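You operate a simulated robot arm through the tools that you are given. There is no shell and no other tool. Be economical: measure what you need, move in short steps, check, and stop when the job is done.

You are at the controls of a simulated robot arm. One attempt, no reset.

JOB
Put the small pan with green rim and the green rubber foot in the teal tote marked post.
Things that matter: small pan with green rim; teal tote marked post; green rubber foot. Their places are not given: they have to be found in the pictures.

Only the result counts: the job must be done as asked and must still hold three seconds after the hand-in. Knocking over, shifting, dropping, spilling or breaking anything else fails it.

ROBOT AND FRAMES
A 7-joint arm with a two-finger parallel gripper, fixed in place. Base frame: the origin is at the foot of the arm, x ahead of it, y to its left, z up; the work surface is at about z = 0. Readings come in m, degrees, newtons and seconds.
With the tool pointing down near the work surface it reaches from about 0.22 to 0.58 m from the base axis. Its first joint turns from -66.0 to 66.0 degrees. Payload 2.5 kg.
The TCP is the grasp point between the finger pads, 0.023 m short of the fingertips. In the tool frame z runs along the fingers and y along their closing line. The gripper opens to 0.094 m. The fingers are 0.038 m wide and 0.01 m thick; the gripper's body (0.054 by 0.096 m) begins 0.039 m behind the TCP.
Orientation is that of the tool frame in the base frame, as a unit quaternion [x, y, z, w]. With the fingers straight down and closing along the base's y, the tool's x points along the base's -x, its y along +y and its z along -z.

CONTROLS
- The arm moves only by the tool step_arm. Its argument "moves" is a list of rows, each a list of 3 entries, a list of its own where there are three numbers: the shift along the tool's x, y, z in units of 100 mm (1.0 is 100 mm), then the turn, a rotation vector about the tool's x, y, z in units of 90 degrees (1.0 is 90 degrees), then the finger opening in m, from 0 to 0.094. In form: [[[tx, ty, tz], [rx, ry, rz], claw], ...]. A call has 1 to 10 rows; each row is the pose to reach, as a shift and turn from the pose commanded when the call began, along the tool's axes at that moment. A call with a number of a shift or a turn outside -1 to 1 is refused whole. Each row takes 0.2 s and may step no farther than 0.05 m and 8.6 degrees from the row before; otherwise, or with a gripper value out of range, the whole call is refused. Where a pose cannot be reached the arm comes as near as it can. A force on the tool above 40 N (or 10 N above the force at the start of the call, whichever is more), or a blocked arm, ends the call early, and 0.2 s more pass. The fingers move at their own pace (about 0.108 m/s each) and stop on an object; they squeeze with about 41 N. The grip force told is the motor's: it shows also when the fingers shut on nothing. Time passes only in rows, and 0.2 s behind the last, so rows that repeat a pose let the fingers close. It gives the time, the measured TCP pose, the force on the tool (base axes), the opening and the grip force at its end, in the units of the frame above (readings bear some noise), and new pictures: "pictures" is both (left out), scene, wrist or none.
- Cameras (640 x 400 px; columns grow to the right, rows downward): "scene" is fixed at [0.1059, -0.4104, 0.5364]; the picture's right is [0.84, -0.55, 0.00], its down [-0.41, -0.63, -0.66] and it looks along [0.36, 0.55, -0.75] (base axes); focal length 280 px, centre (320, 200). "wrist" rides on the gripper at [-0.039, 0, -0.044] in the tool frame; the picture's right is [0.00, -1.00, 0.00], its down [0.97, 0.00, -0.24] and it looks along [0.24, 0.00, 0.97] (tool axes); focal length 218 px, centre (320, 200).
- locate(camera, pixels): for up to 12 pixels [column, row] of the newest picture of that camera ("zoom" is the newest enlarged one), the place [x, y, z] in the base frame of the surface seen there, good to about 0.002 m, but the place of the scene camera against the robot may be out by one fixed shift of up to 0.025 m in any direction. The clock stands still meanwhile.
- close_up(camera, box): a new picture of the part [left, top, right, bottom] of that camera's present view, enlarged. The clock stands still meanwhile.
- sign_off(): hands the job in; it is judged then, once.

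Work in short steps. Measure before you move; look again where a grasp or a placing could have gone wrong, and mend it. You have 60 turns and 120 pictures in all, those below and enlarged ones among them. Open the gripper and draw the arm clear of the work before you hand the job in, unless the task says otherwise; then end with one line.

The tools are called after "Emit:" as name(argument=value, ...) on one line, values as JSON. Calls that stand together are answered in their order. step_arm: Moves the arm, as the interface text tells. Its arguments: {"type":"object","properties":{"moves":{"type":"array"},"pictures":{"type":"string","enum":["both","scene","wrist","none"]}},"required":["moves"]} The other tools are called the same way: locate (camera, pixels) gives the place of the surface under pixels of a picture; close_up (camera, box) takes an enlarged picture of a part of a camera's view; sign_off () hands the job in.

At the start:

```text
time: 0.0
tcp_pos: [0.3057, -0.0545, 0.2658]
ee_rot: [0.0, 1.0, 0.001, 0.001]
ft_force: [-0.4, 0.1, 0.0]
width: 0.0938
finger_force: 0.0
```

scene: 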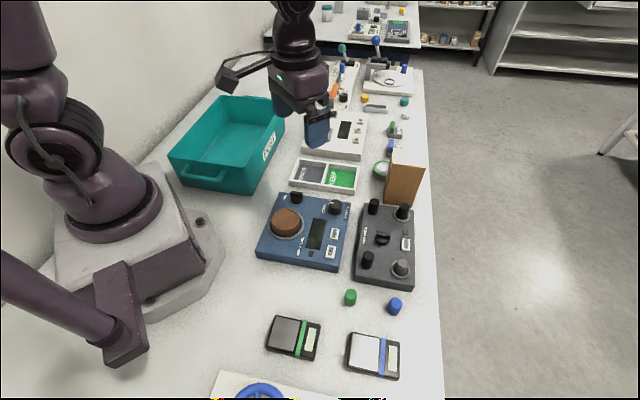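
wrist: 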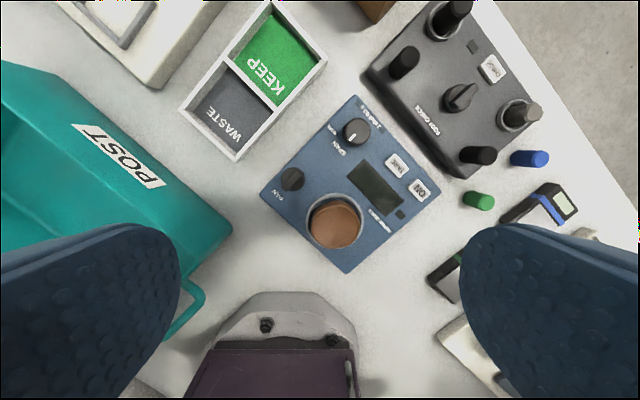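

The green cylinder at scene (350,297) may be the rubber foot, and something round with green sits at (380,168). I'll enlarge both regions.

Emit:
close_up(camera="scene", box=[300, 60, 440, 200])

Emit:
close_up(camera="scene", box=[220, 260, 440, 400])

```text
2.86 times, centred on (370, 130) of scene
```

zoom: 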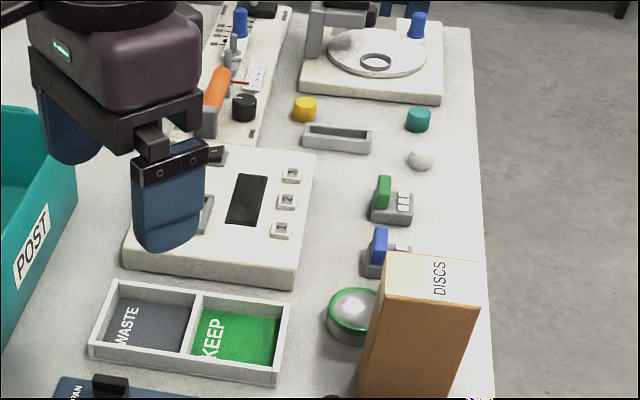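

```text
2.86 times, centred on (330, 330) of scene
```

zoom: 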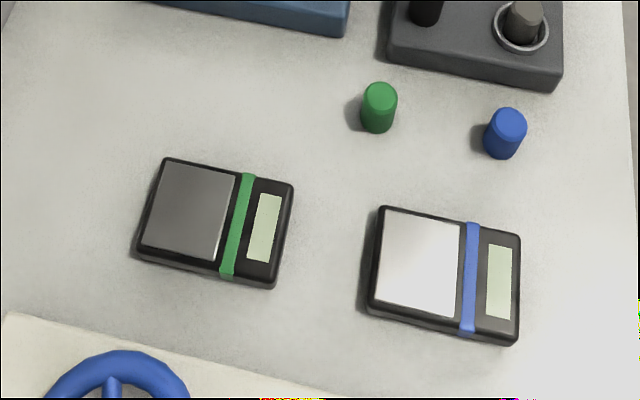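

The pan (silver, green rim) stands behind the tall DISCS box; the green cylinder is the foot candidate. I measure these in the scene.

Emit:
locate(camera="scene", pixels=[[350, 293], [350, 300], [378, 168], [382, 163], [374, 174], [402, 152], [390, 150], [420, 205], [405, 102], [215, 140], [260, 187], [285, 100]])

Emit:
locate(camera="wrist", pixels=[[478, 198], [490, 202], [375, 8], [340, 225], [465, 198], [233, 228], [75, 62], [20, 62], [190, 290], [120, 160]])

Emit:
close_up(camera="scene", box=[350, 130, 430, 210])

Emit:
close_up(camera="wrist", box=[420, 130, 620, 255])

```text
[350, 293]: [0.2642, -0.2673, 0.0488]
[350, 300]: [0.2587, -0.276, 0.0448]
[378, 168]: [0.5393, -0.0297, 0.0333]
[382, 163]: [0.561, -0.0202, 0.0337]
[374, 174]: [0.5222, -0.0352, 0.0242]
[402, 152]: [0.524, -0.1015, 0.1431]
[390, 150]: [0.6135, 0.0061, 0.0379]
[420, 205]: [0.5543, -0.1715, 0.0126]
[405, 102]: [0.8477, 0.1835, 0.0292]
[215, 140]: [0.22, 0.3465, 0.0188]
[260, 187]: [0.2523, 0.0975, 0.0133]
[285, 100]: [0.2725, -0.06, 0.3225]
```

```text
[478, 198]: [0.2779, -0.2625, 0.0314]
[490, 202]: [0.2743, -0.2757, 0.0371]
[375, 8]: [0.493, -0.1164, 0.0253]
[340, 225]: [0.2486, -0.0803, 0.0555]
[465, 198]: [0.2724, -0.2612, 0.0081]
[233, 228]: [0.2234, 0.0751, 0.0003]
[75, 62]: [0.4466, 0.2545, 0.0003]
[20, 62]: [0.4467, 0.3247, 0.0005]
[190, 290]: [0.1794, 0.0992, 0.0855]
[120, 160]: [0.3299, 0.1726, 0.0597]
```

```text
5.00 times, centred on (390, 170) of scene
```

zoom: 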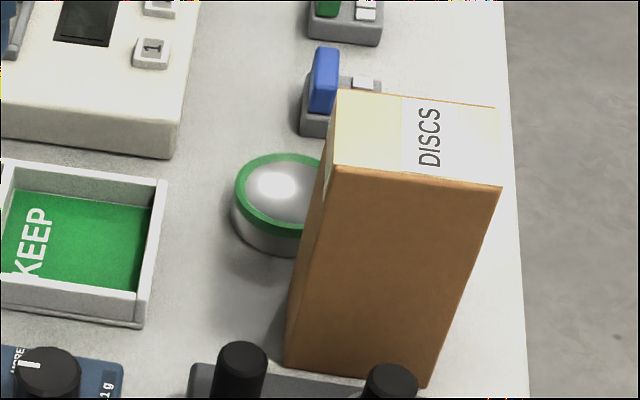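

```text
3.20 times, centred on (520, 192) of wrist
```

zoom: 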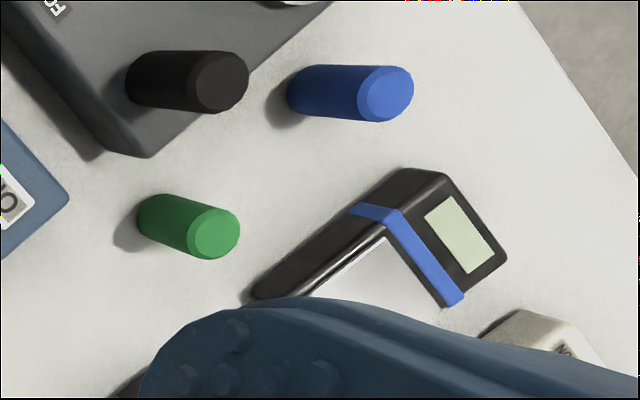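

The wrist view puts the green foot near (0.276, -0.27), top about 0.037 high; the scene looks shifted by about 1 cm. I move over the foot, keeping height.

Emit:
step_arm(moves=[[[0.1, -0.45, 0], [0, 0, 0], 0.094], [[0.2, -0.9, 0], [0, 0, 0], 0.094], [[0.3, -1.0, 0], [0, 0, 0], 0.094]], pictures="none")

Emit:
step_arm(moves=[[[0, -0.45, -0.0], [0, 0, 0], 0.094], [[0, -0.9, 0.2], [0, 0, 0], 0.094], [[0, -1.0, 0.6], [0, 0, 0], 0.094], [[0, -1.0, 0.6], [0, 0, 0], 0.094]])

```text
time: 0.8
tcp_pos: [0.2751, -0.1539, 0.2663]
ee_rot: [-0.001, 1.0, 0.0, 0.0]
ft_force: [0.5, 0.0, -0.1]
width: 0.0941
finger_force: 0.0
```

```text
time: 1.8
tcp_pos: [0.2749, -0.2542, 0.2065]
ee_rot: [0.0, 1.0, 0.0, 0.0]
ft_force: [-0.5, -0.2, 0.6]
width: 0.094
finger_force: 0.0
```

scene: 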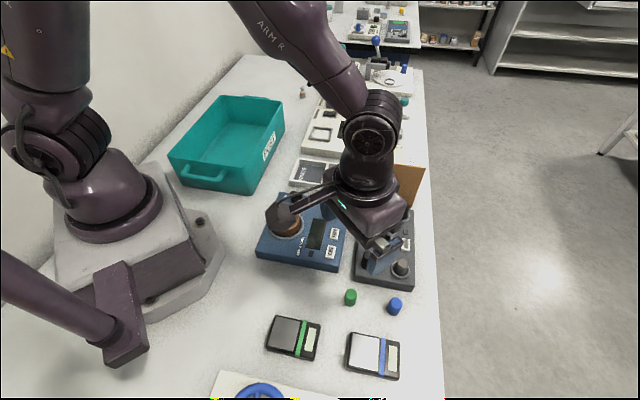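
wrist: 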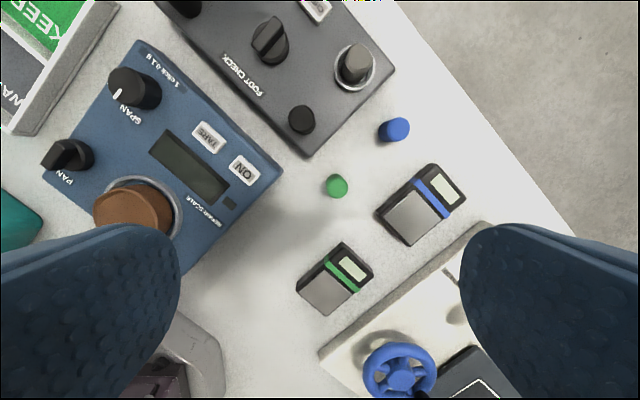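

The green foot is at wrist (336,186); I measure its top and its outline.

Emit:
locate(camera="wrist", pixels=[[338, 188], [330, 187], [346, 188], [338, 179], [338, 195], [300, 120], [281, 170], [305, 155], [393, 130], [345, 245]])

Emit:
close_up(camera="wrist", box=[260, 90, 420, 290])

```text
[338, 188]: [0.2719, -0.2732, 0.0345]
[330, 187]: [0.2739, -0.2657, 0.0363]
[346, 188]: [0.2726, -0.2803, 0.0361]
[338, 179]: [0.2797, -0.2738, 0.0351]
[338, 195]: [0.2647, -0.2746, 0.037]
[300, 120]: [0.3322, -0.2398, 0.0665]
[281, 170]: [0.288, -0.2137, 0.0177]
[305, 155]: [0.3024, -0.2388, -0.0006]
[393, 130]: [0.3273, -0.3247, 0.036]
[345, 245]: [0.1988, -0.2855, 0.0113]
```

```text
2.00 times, centred on (340, 190) of wrist
```

zoom: 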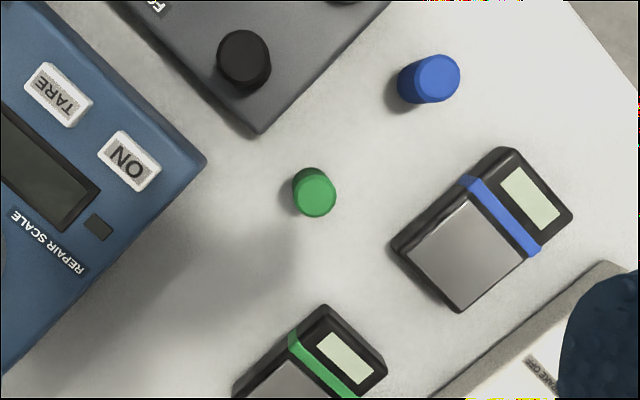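

Foot centre is (0.272, -0.2735), about 18 mm wide, 36 mm high, with clear room for fingers narrowed to 45 mm. I descend in two stages.

Emit:
step_arm(moves=[[[0.02, -0.19, 0.2], [0, 0, 0], 0.05], [[0.02, -0.19, 0.6], [0, 0, 0], 0.045], [[0.02, -0.19, 1.0], [0, 0, 0], 0.045], [[0.02, -0.19, 1.0], [0, 0, 0], 0.045]], pictures="both")

```text
time: 2.8
tcp_pos: [0.2744, -0.2742, 0.106]
ee_rot: [0.0, 1.0, 0.0, 0.0]
ft_force: [0.2, -0.4, 0.5]
width: 0.0449
finger_force: 0.0
```

scene: 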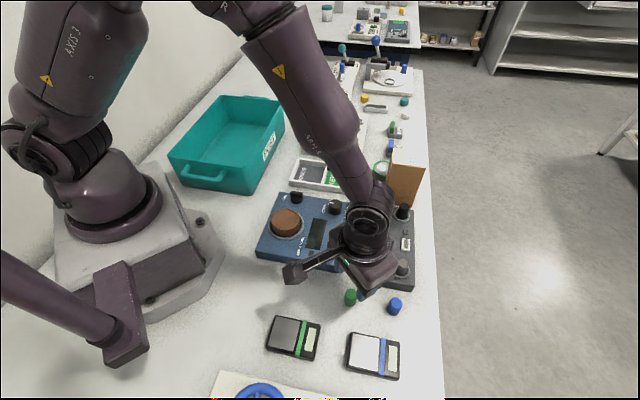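
wrist: 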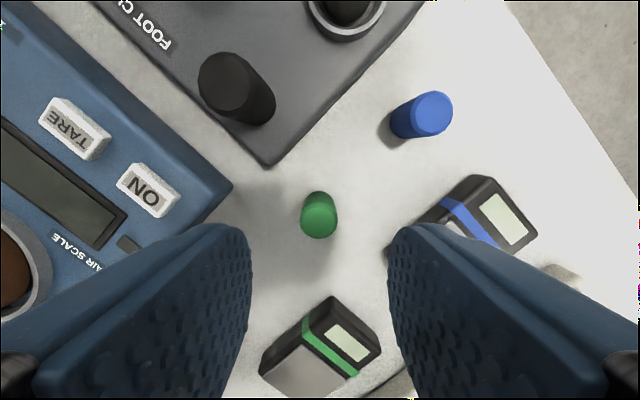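

Foot is centred between the pads. Before going lower I check the side appendage seen at scene (295,272) for height.

Emit:
locate(camera="scene", pixels=[[295, 275], [290, 268], [320, 265], [362, 265], [380, 268], [350, 300]])

Emit:
locate(camera="wrist", pixels=[[318, 222], [302, 220], [335, 220], [225, 85], [318, 235]])

Emit:
close_up(camera="scene", box=[250, 160, 430, 320])

```text
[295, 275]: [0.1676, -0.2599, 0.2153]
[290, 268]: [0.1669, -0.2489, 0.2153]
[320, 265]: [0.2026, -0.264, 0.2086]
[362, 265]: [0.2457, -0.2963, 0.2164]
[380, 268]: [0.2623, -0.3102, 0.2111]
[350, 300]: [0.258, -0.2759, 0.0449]
```

```text
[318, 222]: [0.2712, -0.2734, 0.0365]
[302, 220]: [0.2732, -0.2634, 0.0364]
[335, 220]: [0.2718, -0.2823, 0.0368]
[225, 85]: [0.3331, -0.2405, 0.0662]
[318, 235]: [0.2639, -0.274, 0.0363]
```

```text
2.50 times, centred on (340, 240) of scene
```

zoom: 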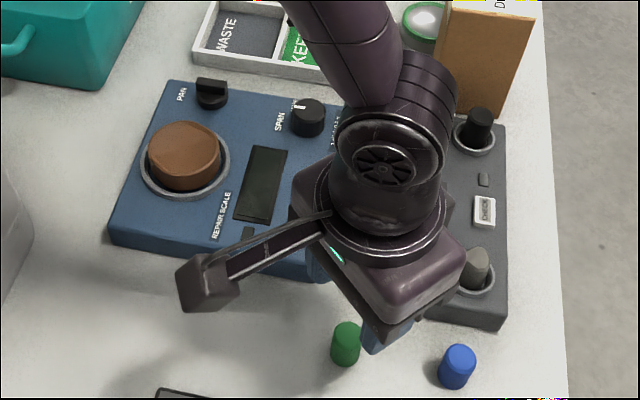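

The appendage sits ~0.1 m above the TCP, no obstacle here. Descend to z≈0.028 and close.

Emit:
step_arm(moves=[[[0.02, 0, 0.35], [0, 0, 0], 0.045], [[0.02, 0, 0.6], [0, 0, 0], 0.045], [[0.02, 0, 0.77], [0, 0, 0], 0.045], [[0.02, 0, 0.77], [0, 0, 0], 0.045], [[0.02, 0, 0.77], [0, 0, 0], 0.0], [[0.02, 0, 0.77], [0, 0, 0], 0.0], [[0.02, 0, 0.77], [0, 0, 0], 0.0]], pictures="wrist")

```text
time: 4.4
tcp_pos: [0.2714, -0.2722, 0.0299]
ee_rot: [0.0, 1.0, 0.001, 0.001]
ft_force: [-0.1, 0.4, -0.3]
width: 0.0186
finger_force: 41.7
```

wrist: 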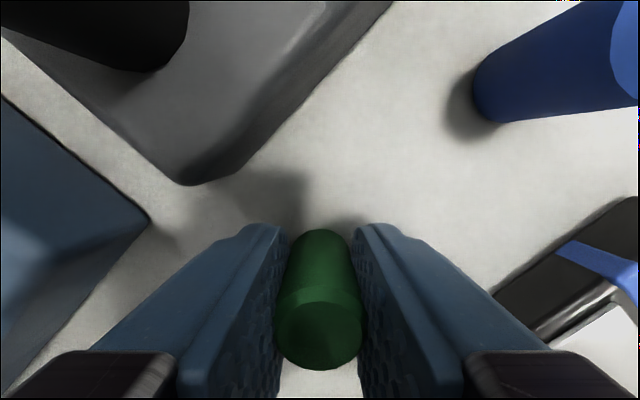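

Foot held (opening 18.6 mm). Lift straight up, and measure the tote rim.

Emit:
step_arm(moves=[[[0, 0, -0.45], [0, 0, 0], 0], [[0, 0, -0.9], [0, 0, 0], 0], [[0, 0, -1.0], [0, 0, 0], 0]], pictures="none")

Emit:
step_arm(moves=[[[0, 0, -0.45], [0, 0, 0], 0], [[0, 0, -0.9], [0, 0, 0], 0], [[0, 0.2, -1.0], [0, 0, 0], 0], [[0, 0.6, -1.0], [0, 0, 0], 0], [[0, 1.0, -1.0], [0, 0, 0], 0]])

Emit:
locate(camera="scene", pixels=[[171, 156], [213, 98], [284, 102], [245, 187], [210, 150], [250, 125], [230, 140], [183, 172], [222, 178], [268, 148]])

```text
time: 5.2
tcp_pos: [0.2712, -0.2721, 0.13]
ee_rot: [0.0, 1.0, 0.0, 0.0]
ft_force: [-0.9, -0.8, -1.5]
width: 0.0191
finger_force: 41.0
```

```text
time: 6.4
tcp_pos: [0.2715, -0.1713, 0.2287]
ee_rot: [0.0, 1.0, 0.001, 0.0]
ft_force: [0.1, -0.6, -0.2]
width: 0.0189
finger_force: 40.9
```

scene: 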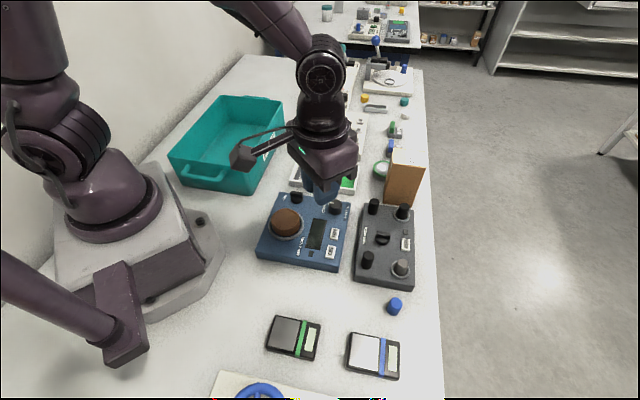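
wrist: 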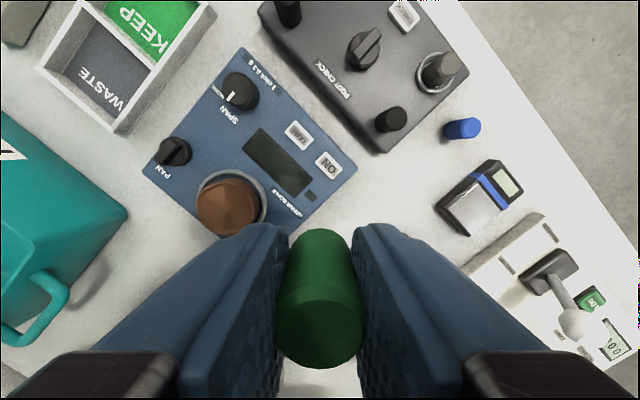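

```text
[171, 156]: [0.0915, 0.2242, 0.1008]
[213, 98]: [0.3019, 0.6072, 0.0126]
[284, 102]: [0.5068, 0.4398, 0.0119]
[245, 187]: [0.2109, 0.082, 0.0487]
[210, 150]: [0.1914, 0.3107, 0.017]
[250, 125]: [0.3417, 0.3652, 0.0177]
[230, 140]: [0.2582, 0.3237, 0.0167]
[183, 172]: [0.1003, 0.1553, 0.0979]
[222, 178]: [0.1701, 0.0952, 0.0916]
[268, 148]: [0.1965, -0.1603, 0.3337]
```

Tote interior floor is around (0.26, 0.31), rim about 0.09 high. I carry the foot over it at height ~0.23.

Emit:
step_arm(moves=[[[0, 0.45, 0], [0, 0, 0], 0], [[0, 0.9, 0], [0, 0, 0], 0], [[0, 1.0, 0], [0, 0, 0], 0]], pictures="none")

Emit:
step_arm(moves=[[[0, 0.45, 0], [0, 0, 0], 0], [[0, 0.9, 0], [0, 0, 0], 0], [[0, 1.0, 0], [0, 0, 0], 0]], pictures="none")

Emit:
step_arm(moves=[[[0, 0.45, 0], [0, 0, 0], 0], [[0, 0.9, 0], [0, 0, 0], 0], [[0, 1.0, 0], [0, 0, 0], 0]])

```text
time: 7.2
tcp_pos: [0.272, -0.0735, 0.2279]
ee_rot: [-0.001, 1.0, 0.0, 0.001]
ft_force: [0.2, -0.4, -0.3]
width: 0.0187
finger_force: 40.7
```

```text
time: 8.0
tcp_pos: [0.2696, 0.027, 0.228]
ee_rot: [0.0, 1.0, 0.001, -0.001]
ft_force: [0.5, -0.6, -1.0]
width: 0.0195
finger_force: 41.2
```

```text
time: 8.8
tcp_pos: [0.2707, 0.1275, 0.2304]
ee_rot: [0.0, 1.0, 0.0, 0.001]
ft_force: [-0.1, -0.7, -0.7]
width: 0.0198
finger_force: 40.9
```

scene: 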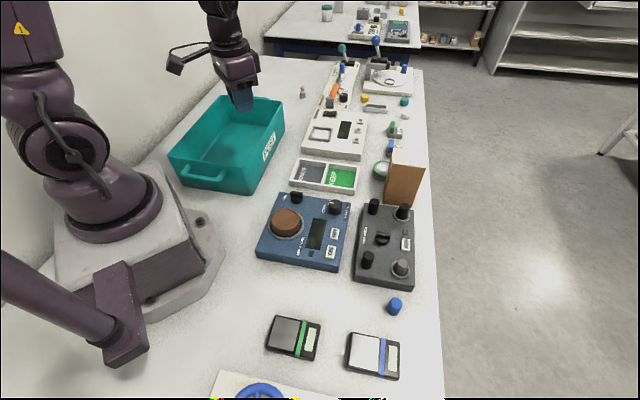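
wrist: 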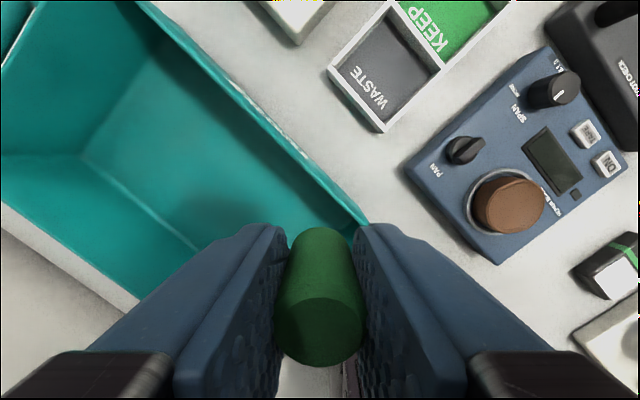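

The tote is in the wrist view; I measure its rim and floor precisely.

Emit:
locate(camera="wrist", pixels=[[368, 222], [250, 100], [150, 3], [30, 10], [8, 70], [20, 222], [125, 300], [85, 158], [195, 245], [150, 65], [250, 200], [150, 150]])

```text
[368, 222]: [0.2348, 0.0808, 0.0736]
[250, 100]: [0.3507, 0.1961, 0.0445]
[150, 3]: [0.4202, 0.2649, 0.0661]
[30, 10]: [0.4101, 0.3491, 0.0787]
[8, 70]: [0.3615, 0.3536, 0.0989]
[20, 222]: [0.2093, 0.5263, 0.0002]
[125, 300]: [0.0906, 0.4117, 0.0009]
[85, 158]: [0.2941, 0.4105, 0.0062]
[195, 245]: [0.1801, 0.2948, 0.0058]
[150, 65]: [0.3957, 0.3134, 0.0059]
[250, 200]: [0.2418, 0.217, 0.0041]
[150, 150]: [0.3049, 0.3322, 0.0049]
```

Floor centre ≈ (0.26, 0.275). I'll place the foot at the near half (0.235, 0.25), TCP z ≈ 0.038.

Emit:
step_arm(moves=[[[0.1, 0.45, 0], [0, 0, 0], 0], [[0.35, 0.85, 0], [0, 0, 0], 0], [[0.35, 1.0, 0.2], [0, 0, 0], 0], [[0.35, 1.0, 0.2], [0, 0, 0], 0]], pictures="none")

Emit:
step_arm(moves=[[[0, 0.22, 0.1], [0, 0, 0], 0], [[0, 0.22, 0.5], [0, 0, 0], 0], [[0, 0.22, 0.95], [0, 0, 0], 0], [[0, 0.22, 1.0], [0, 0, 0], 0]])

```text
time: 9.8
tcp_pos: [0.2356, 0.2281, 0.2084]
ee_rot: [0.0, 1.0, 0.0, 0.0]
ft_force: [-0.5, -0.4, -1.5]
width: 0.0196
finger_force: 41.0
```

```text
time: 10.8
tcp_pos: [0.2371, 0.2476, 0.1069]
ee_rot: [-0.001, 1.0, -0.001, 0.0]
ft_force: [0.7, -0.9, -0.2]
width: 0.0192
finger_force: 40.8
```

scene: 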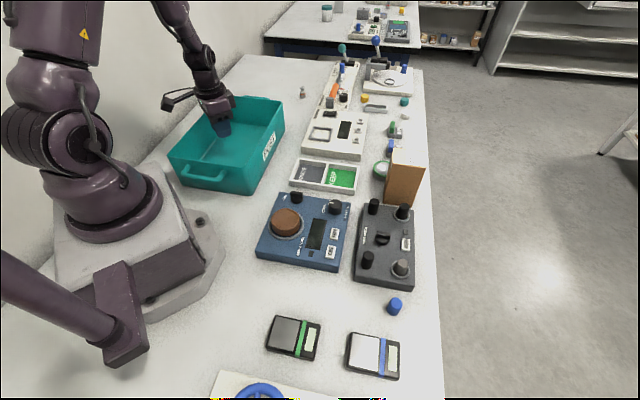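
wrist: 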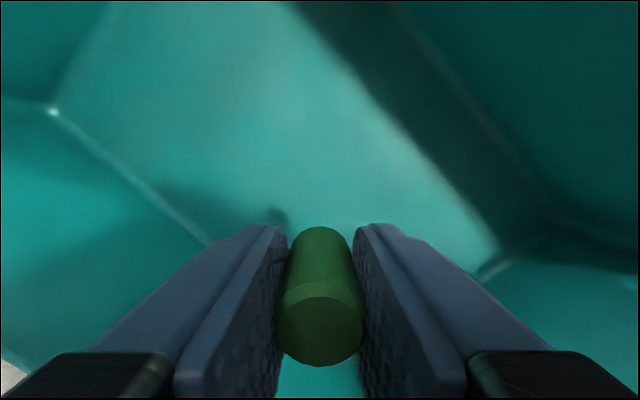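

Check clearances of the floor corners seen at wrist (55,112), (205,243), (485,275) before the last descent.

Emit:
locate(camera="wrist", pixels=[[55, 112], [205, 243], [485, 275], [545, 200], [430, 60], [320, 190]])

Emit:
locate(camera="scene", pixels=[[167, 103], [185, 105], [171, 156]])

```text
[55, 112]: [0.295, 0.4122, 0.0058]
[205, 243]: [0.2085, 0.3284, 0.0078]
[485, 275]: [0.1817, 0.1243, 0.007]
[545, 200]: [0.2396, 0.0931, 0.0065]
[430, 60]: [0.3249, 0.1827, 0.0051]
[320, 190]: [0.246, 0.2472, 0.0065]
```

```text
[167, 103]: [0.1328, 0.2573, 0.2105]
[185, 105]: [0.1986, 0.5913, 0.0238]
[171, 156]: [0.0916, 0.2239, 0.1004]
```

Clearances are fine. Descend to z≈0.04, open to 55 mm, then rise.

Emit:
step_arm(moves=[[[0, 0, 0.3], [0, 0, 0], 0], [[0, 0, 0.55], [0, 0, 0], 0], [[0, 0, 0.66], [0, 0, 0], 0], [[0, 0, 0.67], [0, 0, 0], 0], [[0, 0, 0.67], [0, 0, 0], 0.055], [[0, 0, 0.67], [0, 0, 0], 0.055]], pictures="both")

```text
time: 12.2
tcp_pos: [0.2361, 0.2477, 0.0419]
ee_rot: [-0.001, 1.0, 0.001, 0.0]
ft_force: [-0.4, -0.1, 0.7]
width: 0.0551
finger_force: 0.1
```

scene: 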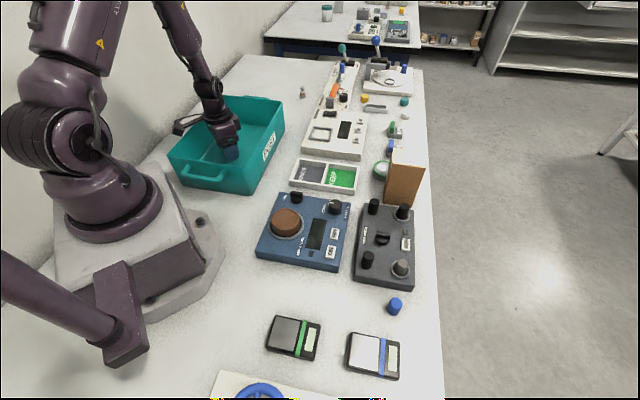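
wrist: 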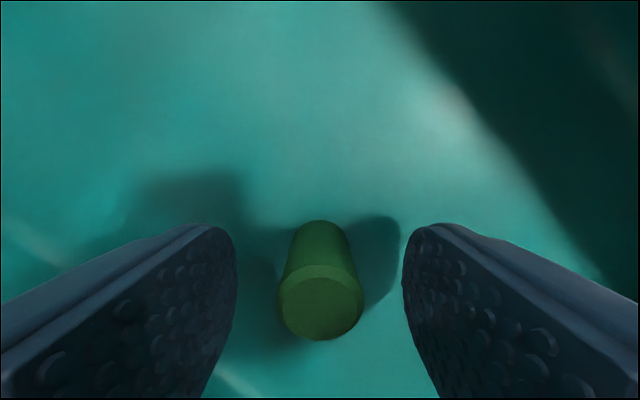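

The foot stands released on the tote floor. I rise and travel toward the pan at height ~0.24.

Emit:
step_arm(moves=[[[0, 0, -0.45], [0, 0, 0], 0.055], [[0, 0, -0.9], [0, 0, 0], 0.055], [[0, 0, -1.0], [0, 0, 0], 0.055]], pictures="none")

Emit:
step_arm(moves=[[[0, 0, -0.45], [0, 0, 0], 0.055], [[0, 0, -0.9], [0, 0, 0], 0.055], [[-0.3, -0.3, -1.0], [0, 0, 0], 0.055], [[-0.6, -0.6, -1.0], [0, 0, 0], 0.094], [[-0.9, -0.9, -1.0], [0, 0, 0], 0.094]], pictures="none")

Emit:
step_arm(moves=[[[-0.3, -0.3, 0], [0, 0, 0], 0.094], [[-0.6, -0.6, 0], [0, 0, 0], 0.094], [[-0.9, -0.9, 0], [0, 0, 0], 0.094]], pictures="none")

Emit:
step_arm(moves=[[[-0.3, -0.3, 0], [0, 0, 0], 0.094], [[-0.6, -0.6, 0], [0, 0, 0], 0.094], [[-0.6, -0.6, 0], [0, 0, 0], 0.094]])

```text
time: 13.0
tcp_pos: [0.2361, 0.2492, 0.1427]
ee_rot: [-0.001, 1.0, 0.0, 0.001]
ft_force: [0.2, -0.4, 0.4]
width: 0.0549
finger_force: 0.0
```

```text
time: 14.2
tcp_pos: [0.3296, 0.1593, 0.2426]
ee_rot: [-0.001, 1.0, 0.0, 0.0]
ft_force: [0.0, -0.5, -0.3]
width: 0.0939
finger_force: 0.0
```

```text
time: 15.0
tcp_pos: [0.4187, 0.0688, 0.2406]
ee_rot: [0.0, 1.0, 0.0, 0.0]
ft_force: [-0.3, 0.1, 0.9]
width: 0.0941
finger_force: 0.2
```

```text
time: 15.8
tcp_pos: [0.4765, 0.0088, 0.2404]
ee_rot: [0.0, 1.0, 0.0, -0.001]
ft_force: [-0.5, -0.2, -0.1]
width: 0.0941
finger_force: 0.2
```

scene: 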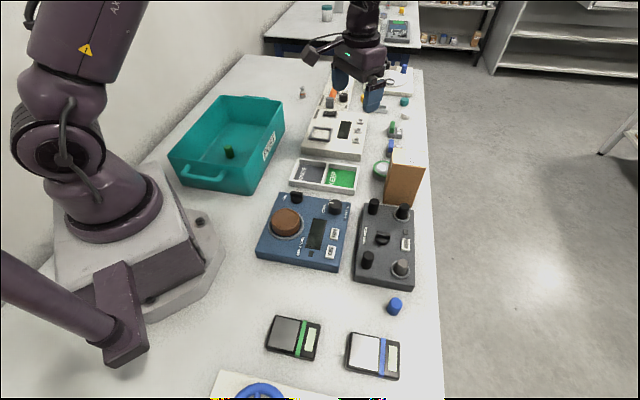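
wrist: 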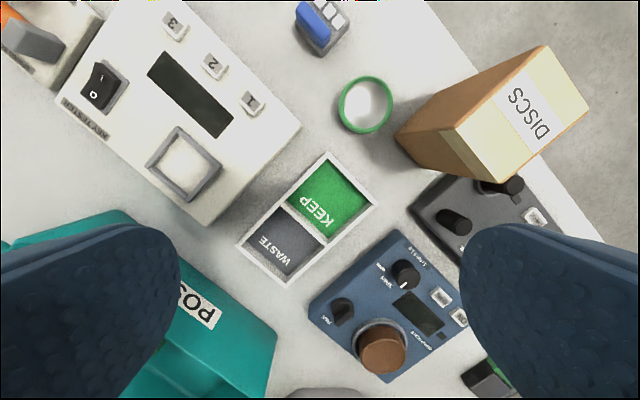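

Pan at wrist (365,105), DISCS box right next to it. I measure the pan rim, box corners and neighbours.

Emit:
locate(camera="wrist", pixels=[[340, 103], [391, 103], [365, 78], [365, 130], [365, 103], [396, 135], [445, 85], [440, 130], [328, 155], [372, 205], [318, 55], [300, 125]])

Emit:
close_up(camera="wrist", box=[280, 0, 600, 200])

```text
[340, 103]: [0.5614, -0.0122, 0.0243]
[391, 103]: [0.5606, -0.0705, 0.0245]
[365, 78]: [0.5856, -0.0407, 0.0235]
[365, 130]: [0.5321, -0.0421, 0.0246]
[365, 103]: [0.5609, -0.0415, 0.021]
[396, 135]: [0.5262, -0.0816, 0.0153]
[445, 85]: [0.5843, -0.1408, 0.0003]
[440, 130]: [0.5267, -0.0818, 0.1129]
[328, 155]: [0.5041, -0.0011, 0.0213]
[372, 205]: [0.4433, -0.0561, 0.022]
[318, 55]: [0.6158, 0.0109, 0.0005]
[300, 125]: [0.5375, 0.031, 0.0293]
```

```text
2.00 times, centred on (440, 100) of wrist
```

zoom: 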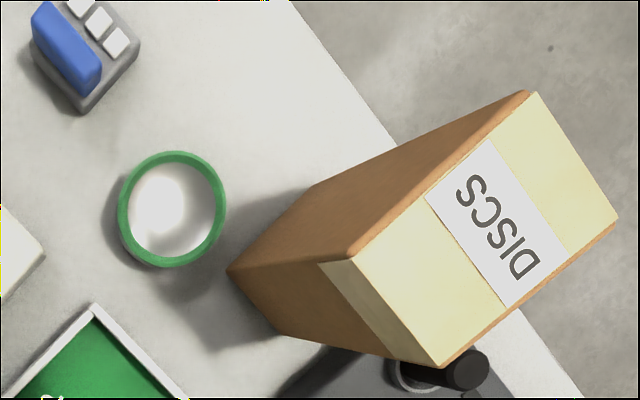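

Pan centre (0.5595, -0.0415), outer diameter ~57 mm, rim at 0.0245. The box's nearest vertical edge is at (0.526, -0.082), so I'll close along about base x, with the side appendage turned to +y (away from the box): turn +~100° about tool z.

Emit:
step_arm(moves=[[[0, 0, 0], [0, 0, 0.094], 0.094], [[0, 0, 0], [0, 0, 0.188], 0.094], [[0, 0, 0], [0, 0, 0.282], 0.094], [[0, 0, 0], [0, 0, 0.376], 0.094], [[0, 0, 0], [0, 0, 0.47], 0.094], [[0, 0, 0], [0, 0, 0.564], 0.094], [[0, 0, 0], [0, 0, 0.658], 0.094], [[0, 0, 0], [0, 0, 0.752], 0.094], [[0, 0, 0], [0, 0, 0.846], 0.094], [[0, 0, 0], [0, 0, 0.94], 0.094]])

```text
time: 18.0
tcp_pos: [0.4758, 0.0085, 0.2418]
ee_rot: [0.674, 0.739, 0.0, 0.0]
ft_force: [0.1, -0.1, -0.1]
width: 0.0941
finger_force: 0.1
```

scene: 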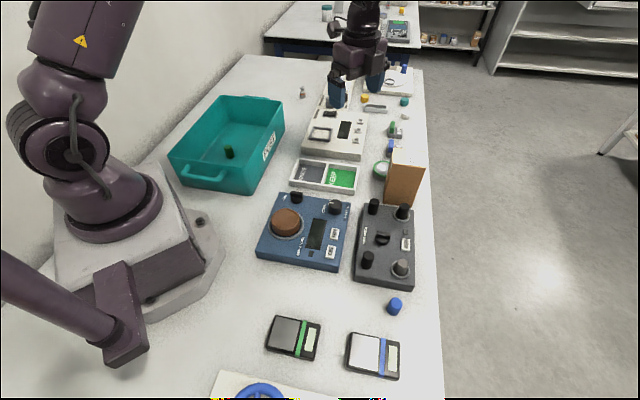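
wrist: 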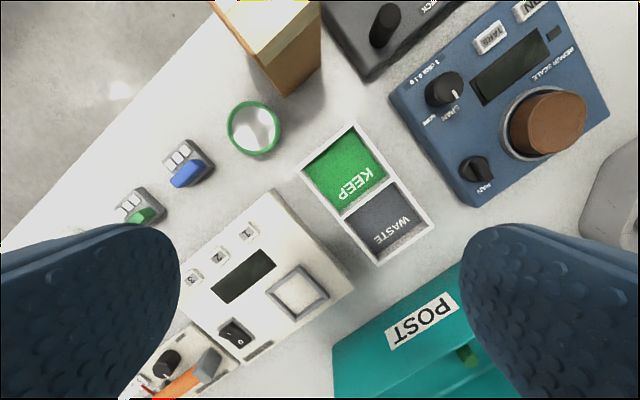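

Orientation reached. Turn 17° more and move above the pan, staying high.

Emit:
step_arm(moves=[[[-0.2, 0.26, 0], [0, 0, 0.09], 0.08], [[-0.4, 0.52, 0], [0, 0, 0.18], 0.08], [[-0.574, 0.788, 0], [0, 0, 0.19], 0.08], [[-0.574, 0.788, 0], [0, 0, 0.19], 0.08]], pictures="none")

Emit:
step_arm(moves=[[[0, 0, 0.1], [0, -0.06, 0], 0.08], [[0, 0, 0.4], [0, -0.11, 0], 0.08], [[0, 0, 0.4], [0, -0.11, 0], 0.08]])

```text
time: 19.0
tcp_pos: [0.5607, -0.0405, 0.2428]
ee_rot: [0.776, 0.63, 0.0, 0.0]
ft_force: [0.8, -0.3, -0.4]
width: 0.0799
finger_force: 0.1
```

```text
time: 19.8
tcp_pos: [0.5595, -0.0406, 0.2024]
ee_rot: [0.773, 0.628, -0.068, 0.055]
ft_force: [-0.4, 0.4, 0.8]
width: 0.08
finger_force: 0.1
```

scene: 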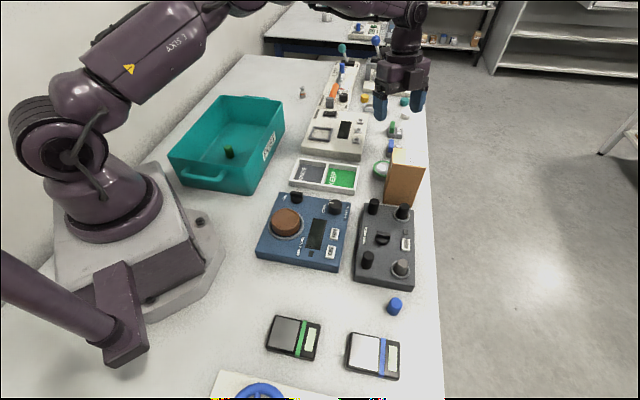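
wrist: 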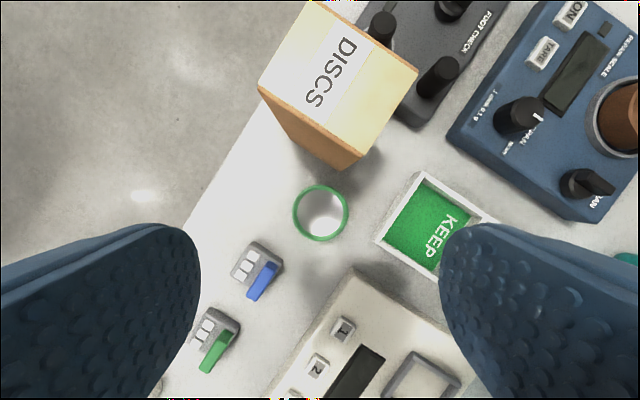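

The tilt leans the gripper away from the box as wanted. Re-measure the pan and the box edge from here.

Emit:
locate(camera="wrist", pixels=[[293, 213], [348, 213], [320, 186], [320, 239], [301, 194], [339, 232], [343, 168], [350, 155], [377, 238], [280, 262], [355, 268], [416, 75]])

```text
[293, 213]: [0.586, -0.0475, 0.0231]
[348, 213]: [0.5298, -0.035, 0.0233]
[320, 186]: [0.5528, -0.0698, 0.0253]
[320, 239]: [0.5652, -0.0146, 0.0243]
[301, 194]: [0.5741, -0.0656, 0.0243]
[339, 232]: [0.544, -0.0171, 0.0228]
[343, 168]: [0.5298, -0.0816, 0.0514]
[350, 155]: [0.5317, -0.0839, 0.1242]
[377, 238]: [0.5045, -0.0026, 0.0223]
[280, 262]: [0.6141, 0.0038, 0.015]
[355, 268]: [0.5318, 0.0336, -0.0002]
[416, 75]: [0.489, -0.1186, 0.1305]
```

Pan centre refined to (0.558, -0.0415); box edge at (0.529, -0.082) leaves ~25-30 mm. Descend vertically by 0.1 m, then check.

Emit:
step_arm(moves=[[[0.077, -0.009, 0.392], [0, 0, 0], 0.08], [[0.154, -0.009, 0.785], [0, 0, 0], 0.08], [[0.193, -0.009, 0.981], [0, 0, 0], 0.08], [[0.193, -0.009, 0.981], [0, 0, 0], 0.08]])

```text
time: 20.8
tcp_pos: [0.5601, -0.0378, 0.104]
ee_rot: [0.772, 0.629, -0.067, 0.054]
ft_force: [-0.6, 0.6, 0.1]
width: 0.0799
finger_force: 0.1
```

scene: 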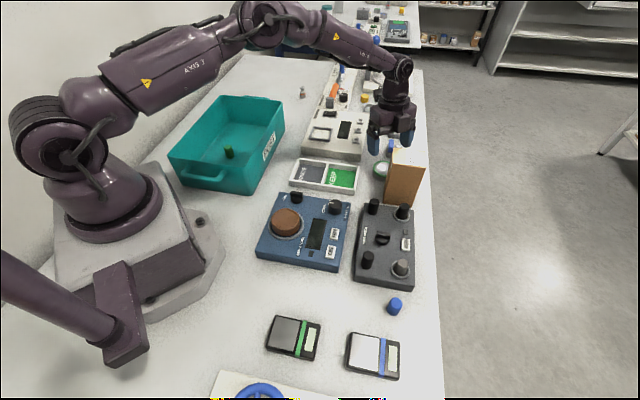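
wrist: 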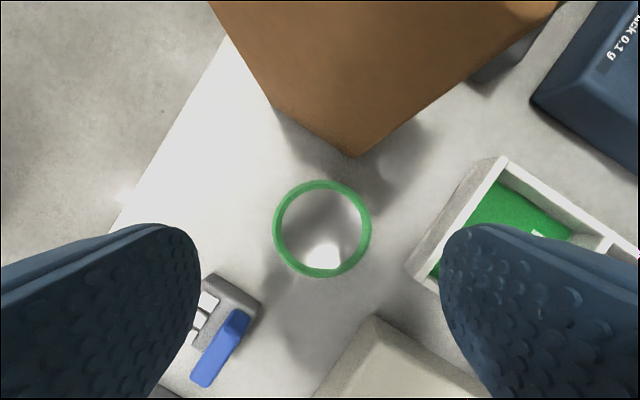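

Pan centred at wrist (322,229) against TCP axis. I verify the neighbours (blue clicker, tray corner) for finger clearance.

Emit:
locate(camera="wrist", pixels=[[273, 229], [371, 229], [322, 182], [322, 277], [258, 300], [240, 315], [210, 380], [410, 265], [500, 160], [375, 320], [357, 155]])

```text
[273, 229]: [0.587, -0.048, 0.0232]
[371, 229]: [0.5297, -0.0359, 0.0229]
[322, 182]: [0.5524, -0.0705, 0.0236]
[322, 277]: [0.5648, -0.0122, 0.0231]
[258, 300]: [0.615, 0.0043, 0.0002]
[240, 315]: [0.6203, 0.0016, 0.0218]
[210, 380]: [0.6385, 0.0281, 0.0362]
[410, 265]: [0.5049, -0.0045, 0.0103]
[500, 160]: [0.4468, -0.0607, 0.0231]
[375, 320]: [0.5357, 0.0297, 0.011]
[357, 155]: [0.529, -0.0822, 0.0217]
```

All clear. Final descent to z≈0.030 with opening 72 mm, then close.

Emit:
step_arm(moves=[[[0.055, -0.009, 0.35], [0, 0, 0], 0.074], [[0.1, -0.009, 0.6], [0, 0, 0], 0.074], [[0.122, -0.009, 0.73], [0, 0, 0], 0.074], [[0.122, -0.009, 0.73], [0, 0, 0], 0.074]])

```text
time: 21.8
tcp_pos: [0.5596, -0.0392, 0.0288]
ee_rot: [0.772, 0.629, -0.068, 0.055]
ft_force: [0.0, 0.3, -0.5]
width: 0.0741
finger_force: 0.2
```

scene: 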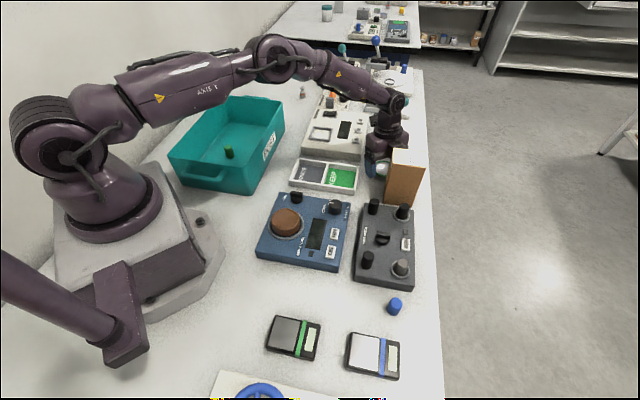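
wrist: 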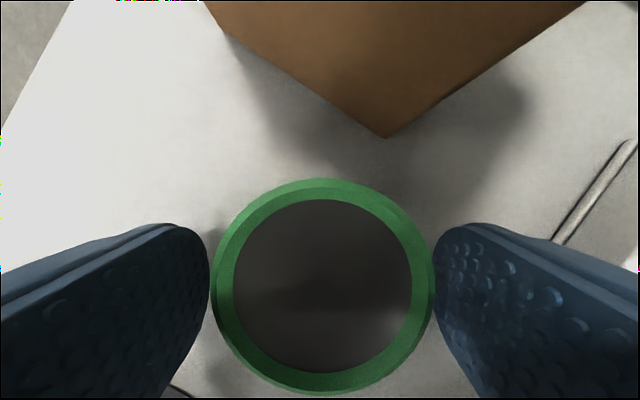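

The pan lies centrally between the pads. Close the fingers.

Emit:
step_arm(moves=[[[0, 0, 0], [0, 0, 0], 0.0], [[0, 0, 0], [0, 0, 0], 0.0], [[0, 0, 0], [0, 0, 0], 0.0]], pictures="wrist")

```text
time: 22.6
tcp_pos: [0.5602, -0.0393, 0.0309]
ee_rot: [0.773, 0.629, -0.066, 0.055]
ft_force: [-1.0, -1.0, -1.3]
width: 0.0581
finger_force: 40.7
```

wrist: 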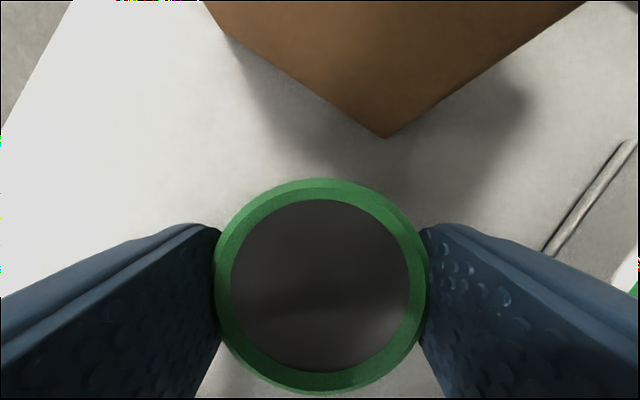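

Held at 58 mm. Lift straight up in base z.

Emit:
step_arm(moves=[[[-0.05, 0, -0.3], [0, 0, 0], 0], [[-0.11, 0, -0.65], [0, 0, 0], 0], [[-0.17, 0, -0.98], [0, 0, 0], 0], [[-0.17, 0, -0.98], [0, 0, 0], 0]], pictures="both")

```text
time: 23.6
tcp_pos: [0.5611, -0.0387, 0.1284]
ee_rot: [0.773, 0.628, -0.067, 0.054]
ft_force: [0.4, -0.8, -1.1]
width: 0.0578
finger_force: 40.7
```

scene: 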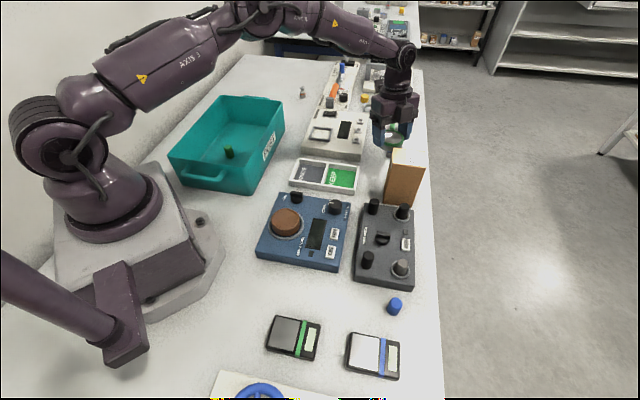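
wrist: 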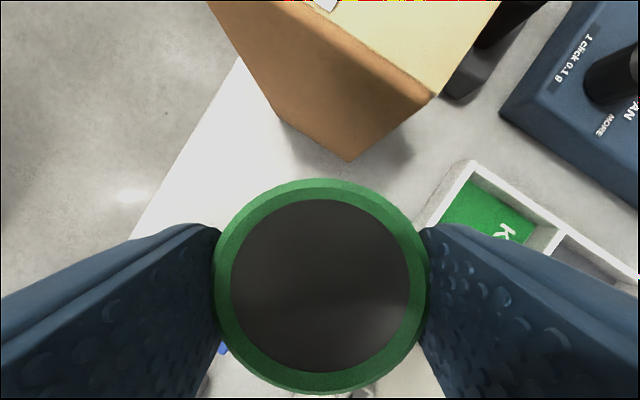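

Pan secure. Lift ~0.09 more and remove the tilt.

Emit:
step_arm(moves=[[[-0.07, 0, -0.4], [0, 0, 0], 0], [[-0.15, 0, -0.85], [0, 0.05, 0], 0], [[-0.15, 0, -0.85], [0, 0.11, 0], 0], [[-0.15, 0, -0.85], [0, 0.11, 0], 0]], pictures="none")

```text
time: 24.6
tcp_pos: [0.5578, -0.0385, 0.2147]
ee_rot: [0.776, 0.631, 0.0, 0.0]
ft_force: [0.7, -0.2, -1.3]
width: 0.0578
finger_force: 41.2
```

Now turn back ~56° while moving toward the tote.

Emit:
step_arm(moves=[[[0.13, -0.14, 0], [0, 0, -0.09], 0], [[0.26, -0.28, 0], [0, 0, -0.18], 0], [[0.39, -0.42, 0], [0, 0, -0.27], 0], [[0.52, -0.56, 0], [0, 0, -0.36], 0], [[0.65, -0.7, 0], [0, 0, -0.45], 0], [[0.78, -0.85, 0], [0, 0, -0.54], 0], [[0.9, -1.0, 0], [0, 0, -0.62], 0], [[0.9, -1.0, 0], [0, 0, -0.62], 0]], pictures="scene")

```text
time: 26.4
tcp_pos: [0.4783, 0.0701, 0.2126]
ee_rot: [0.389, 0.921, 0.0, 0.0]
ft_force: [-0.1, 0.6, -1.1]
width: 0.0579
finger_force: 40.9
```

scene: 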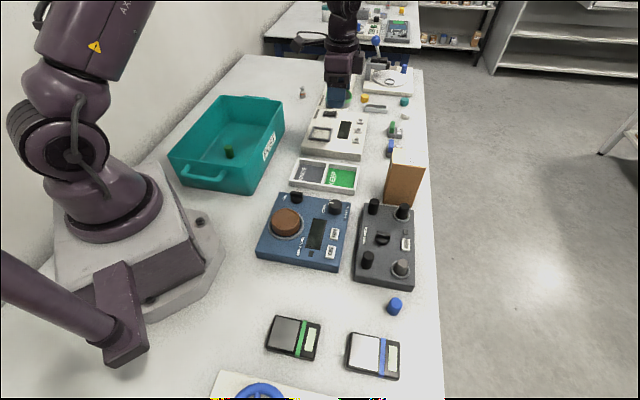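

Remaining shift is 0.28 along tool x, 0.036 along tool y. Three short moves at constant height.

Emit:
step_arm(moves=[[[0.45, 0.06, 0], [0, 0, 0], 0], [[0.93, 0.12, 0], [0, 0, 0], 0]], pictures="none")

Emit:
step_arm(moves=[[[0.45, 0.06, 0], [0, 0, 0], 0], [[0.93, 0.12, 0], [0, 0, 0], 0]], pictures="none")

Emit:
step_arm(moves=[[[0.45, 0.06, 0], [0, 0, 0], 0], [[0.93, 0.12, 0], [0, 0, 0], 0], [[0.93, 0.12, 0], [0, 0, 0], 0]])

```text
time: 27.0
tcp_pos: [0.4226, 0.1436, 0.2137]
ee_rot: [0.39, 0.921, 0.0, 0.001]
ft_force: [-0.6, 0.0, -0.6]
width: 0.0578
finger_force: 40.9
```

```text
time: 27.6
tcp_pos: [0.3647, 0.2188, 0.2146]
ee_rot: [0.39, 0.921, 0.001, 0.0]
ft_force: [0.5, 0.1, -1.5]
width: 0.0579
finger_force: 40.9
```

```text
time: 28.4
tcp_pos: [0.3111, 0.2948, 0.215]
ee_rot: [0.39, 0.921, 0.001, 0.0]
ft_force: [0.6, -1.0, -1.1]
width: 0.0581
finger_force: 41.0
```

scene: 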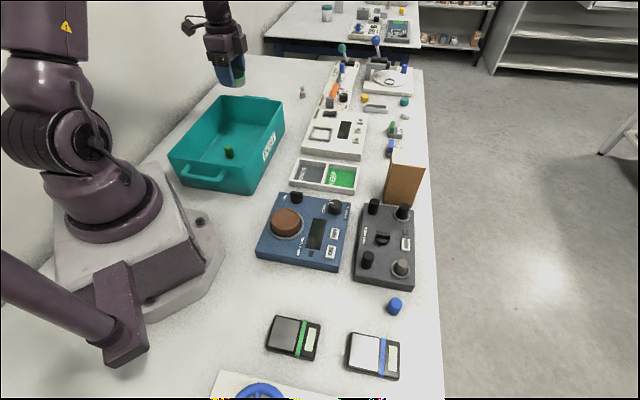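
wrist: 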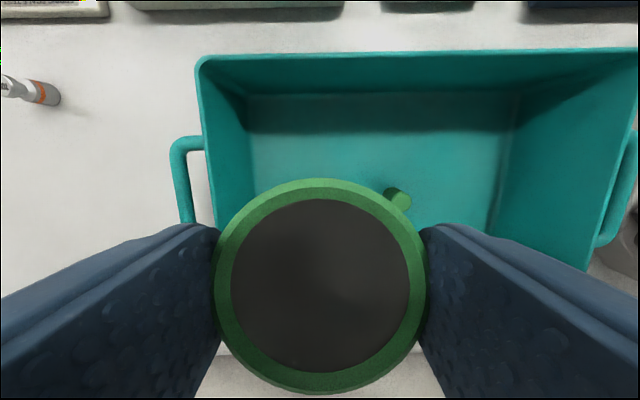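

Above the tote. I check the far wall, floor corner and foot relative to the target.

Emit:
locate(camera="wrist", pixels=[[248, 96], [248, 150], [200, 70], [215, 200], [398, 200], [400, 58], [400, 95], [400, 130], [260, 180]])

```text
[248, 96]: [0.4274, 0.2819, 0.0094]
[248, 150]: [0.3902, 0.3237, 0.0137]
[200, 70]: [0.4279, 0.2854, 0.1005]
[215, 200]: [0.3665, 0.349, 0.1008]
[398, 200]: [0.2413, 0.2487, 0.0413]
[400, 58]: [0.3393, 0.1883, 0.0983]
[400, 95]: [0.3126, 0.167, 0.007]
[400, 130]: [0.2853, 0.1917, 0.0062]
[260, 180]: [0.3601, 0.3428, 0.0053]
```

The far wall is ~77 mm from the TCP; good. Descend in two stages to z≈0.046.

Emit:
step_arm(moves=[[[0, 0, 0.4], [0, 0, 0], 0], [[0, 0, 0.8], [0, 0, 0], 0], [[0, 0, 1.0], [0, 0, 0], 0]], pictures="scene")

Emit:
step_arm(moves=[[[0, 0, 0.25], [0, 0, 0], 0], [[0, 0, 0.5], [0, 0, 0], 0], [[0, 0, 0.67], [0, 0, 0], 0], [[0, 0, 0.69], [0, 0, 0], 0]])

```text
time: 29.2
tcp_pos: [0.3094, 0.2945, 0.1141]
ee_rot: [0.39, 0.921, 0.0, 0.0]
ft_force: [0.4, 0.3, -1.3]
width: 0.0578
finger_force: 40.7
```

scene: 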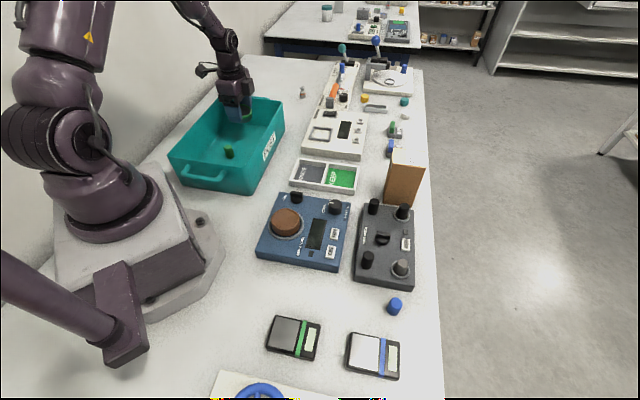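

```text
time: 30.2
tcp_pos: [0.3109, 0.2953, 0.0461]
ee_rot: [0.39, 0.921, 0.0, 0.0]
ft_force: [0.3, 0.2, -1.2]
width: 0.0579
finger_force: 40.9
```

scene: 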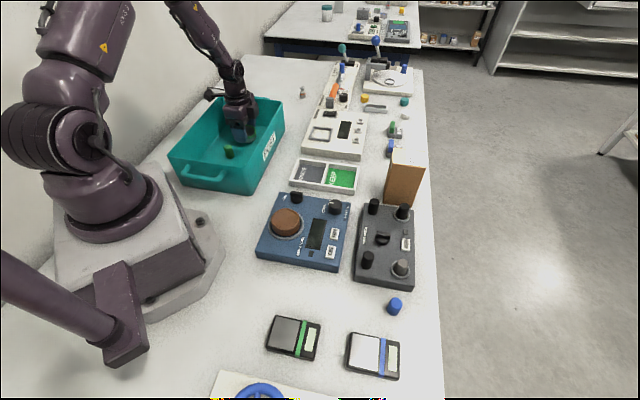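
wrist: 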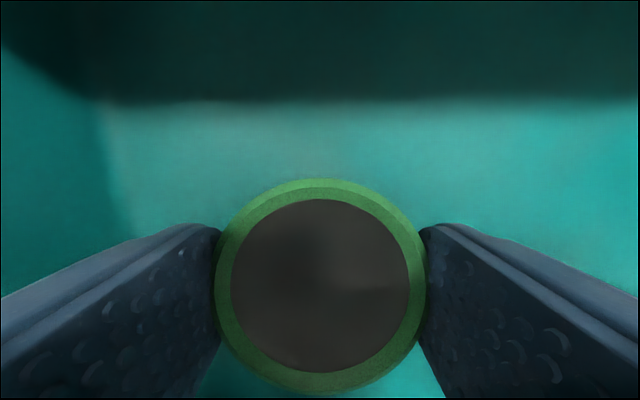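

Pan is just above the tote floor, no contact force. Lower 6 mm, open to 75 mm, then rise.

Emit:
step_arm(moves=[[[0, 0, 0.06], [0, 0, 0], 0], [[0, 0, 0.06], [0, 0, 0], 0], [[0, 0, 0.06], [0, 0, 0], 0.075], [[0, 0, 0.06], [0, 0, 0], 0.075], [[0, 0, -0.4], [0, 0, 0], 0.075], [[0, 0, -0.85], [0, 0, 0], 0.075]], pictures="none")

Emit:
step_arm(moves=[[[0, 0, -0.45], [0, 0, 0], 0.075], [[0, 0, -0.9], [0, 0, 0], 0.075], [[0, 0, -1.0], [0, 0, 0], 0.075]])

```text
time: 31.6
tcp_pos: [0.3129, 0.2983, 0.1315]
ee_rot: [0.39, 0.921, 0.0, -0.001]
ft_force: [-0.7, 0.3, -0.5]
width: 0.0749
finger_force: 0.1
```

```text
time: 32.4
tcp_pos: [0.31, 0.2969, 0.2322]
ee_rot: [0.39, 0.921, 0.0, 0.0]
ft_force: [-0.3, 0.0, -0.3]
width: 0.0749
finger_force: 0.1
```

scene: 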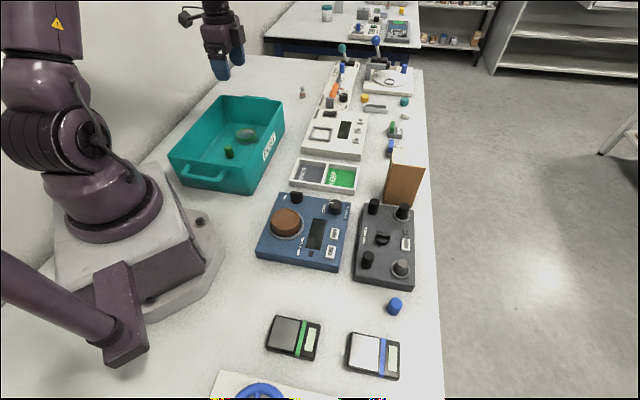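
wrist: 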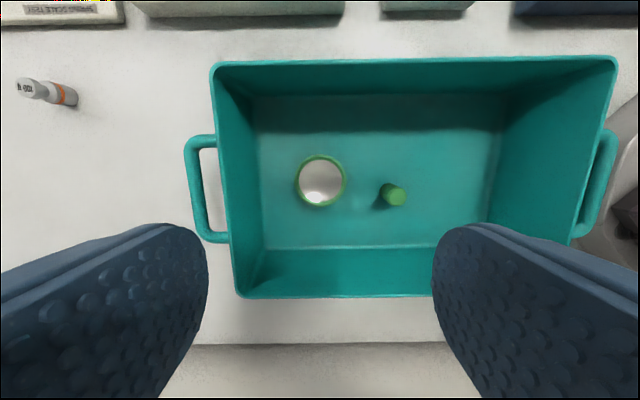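

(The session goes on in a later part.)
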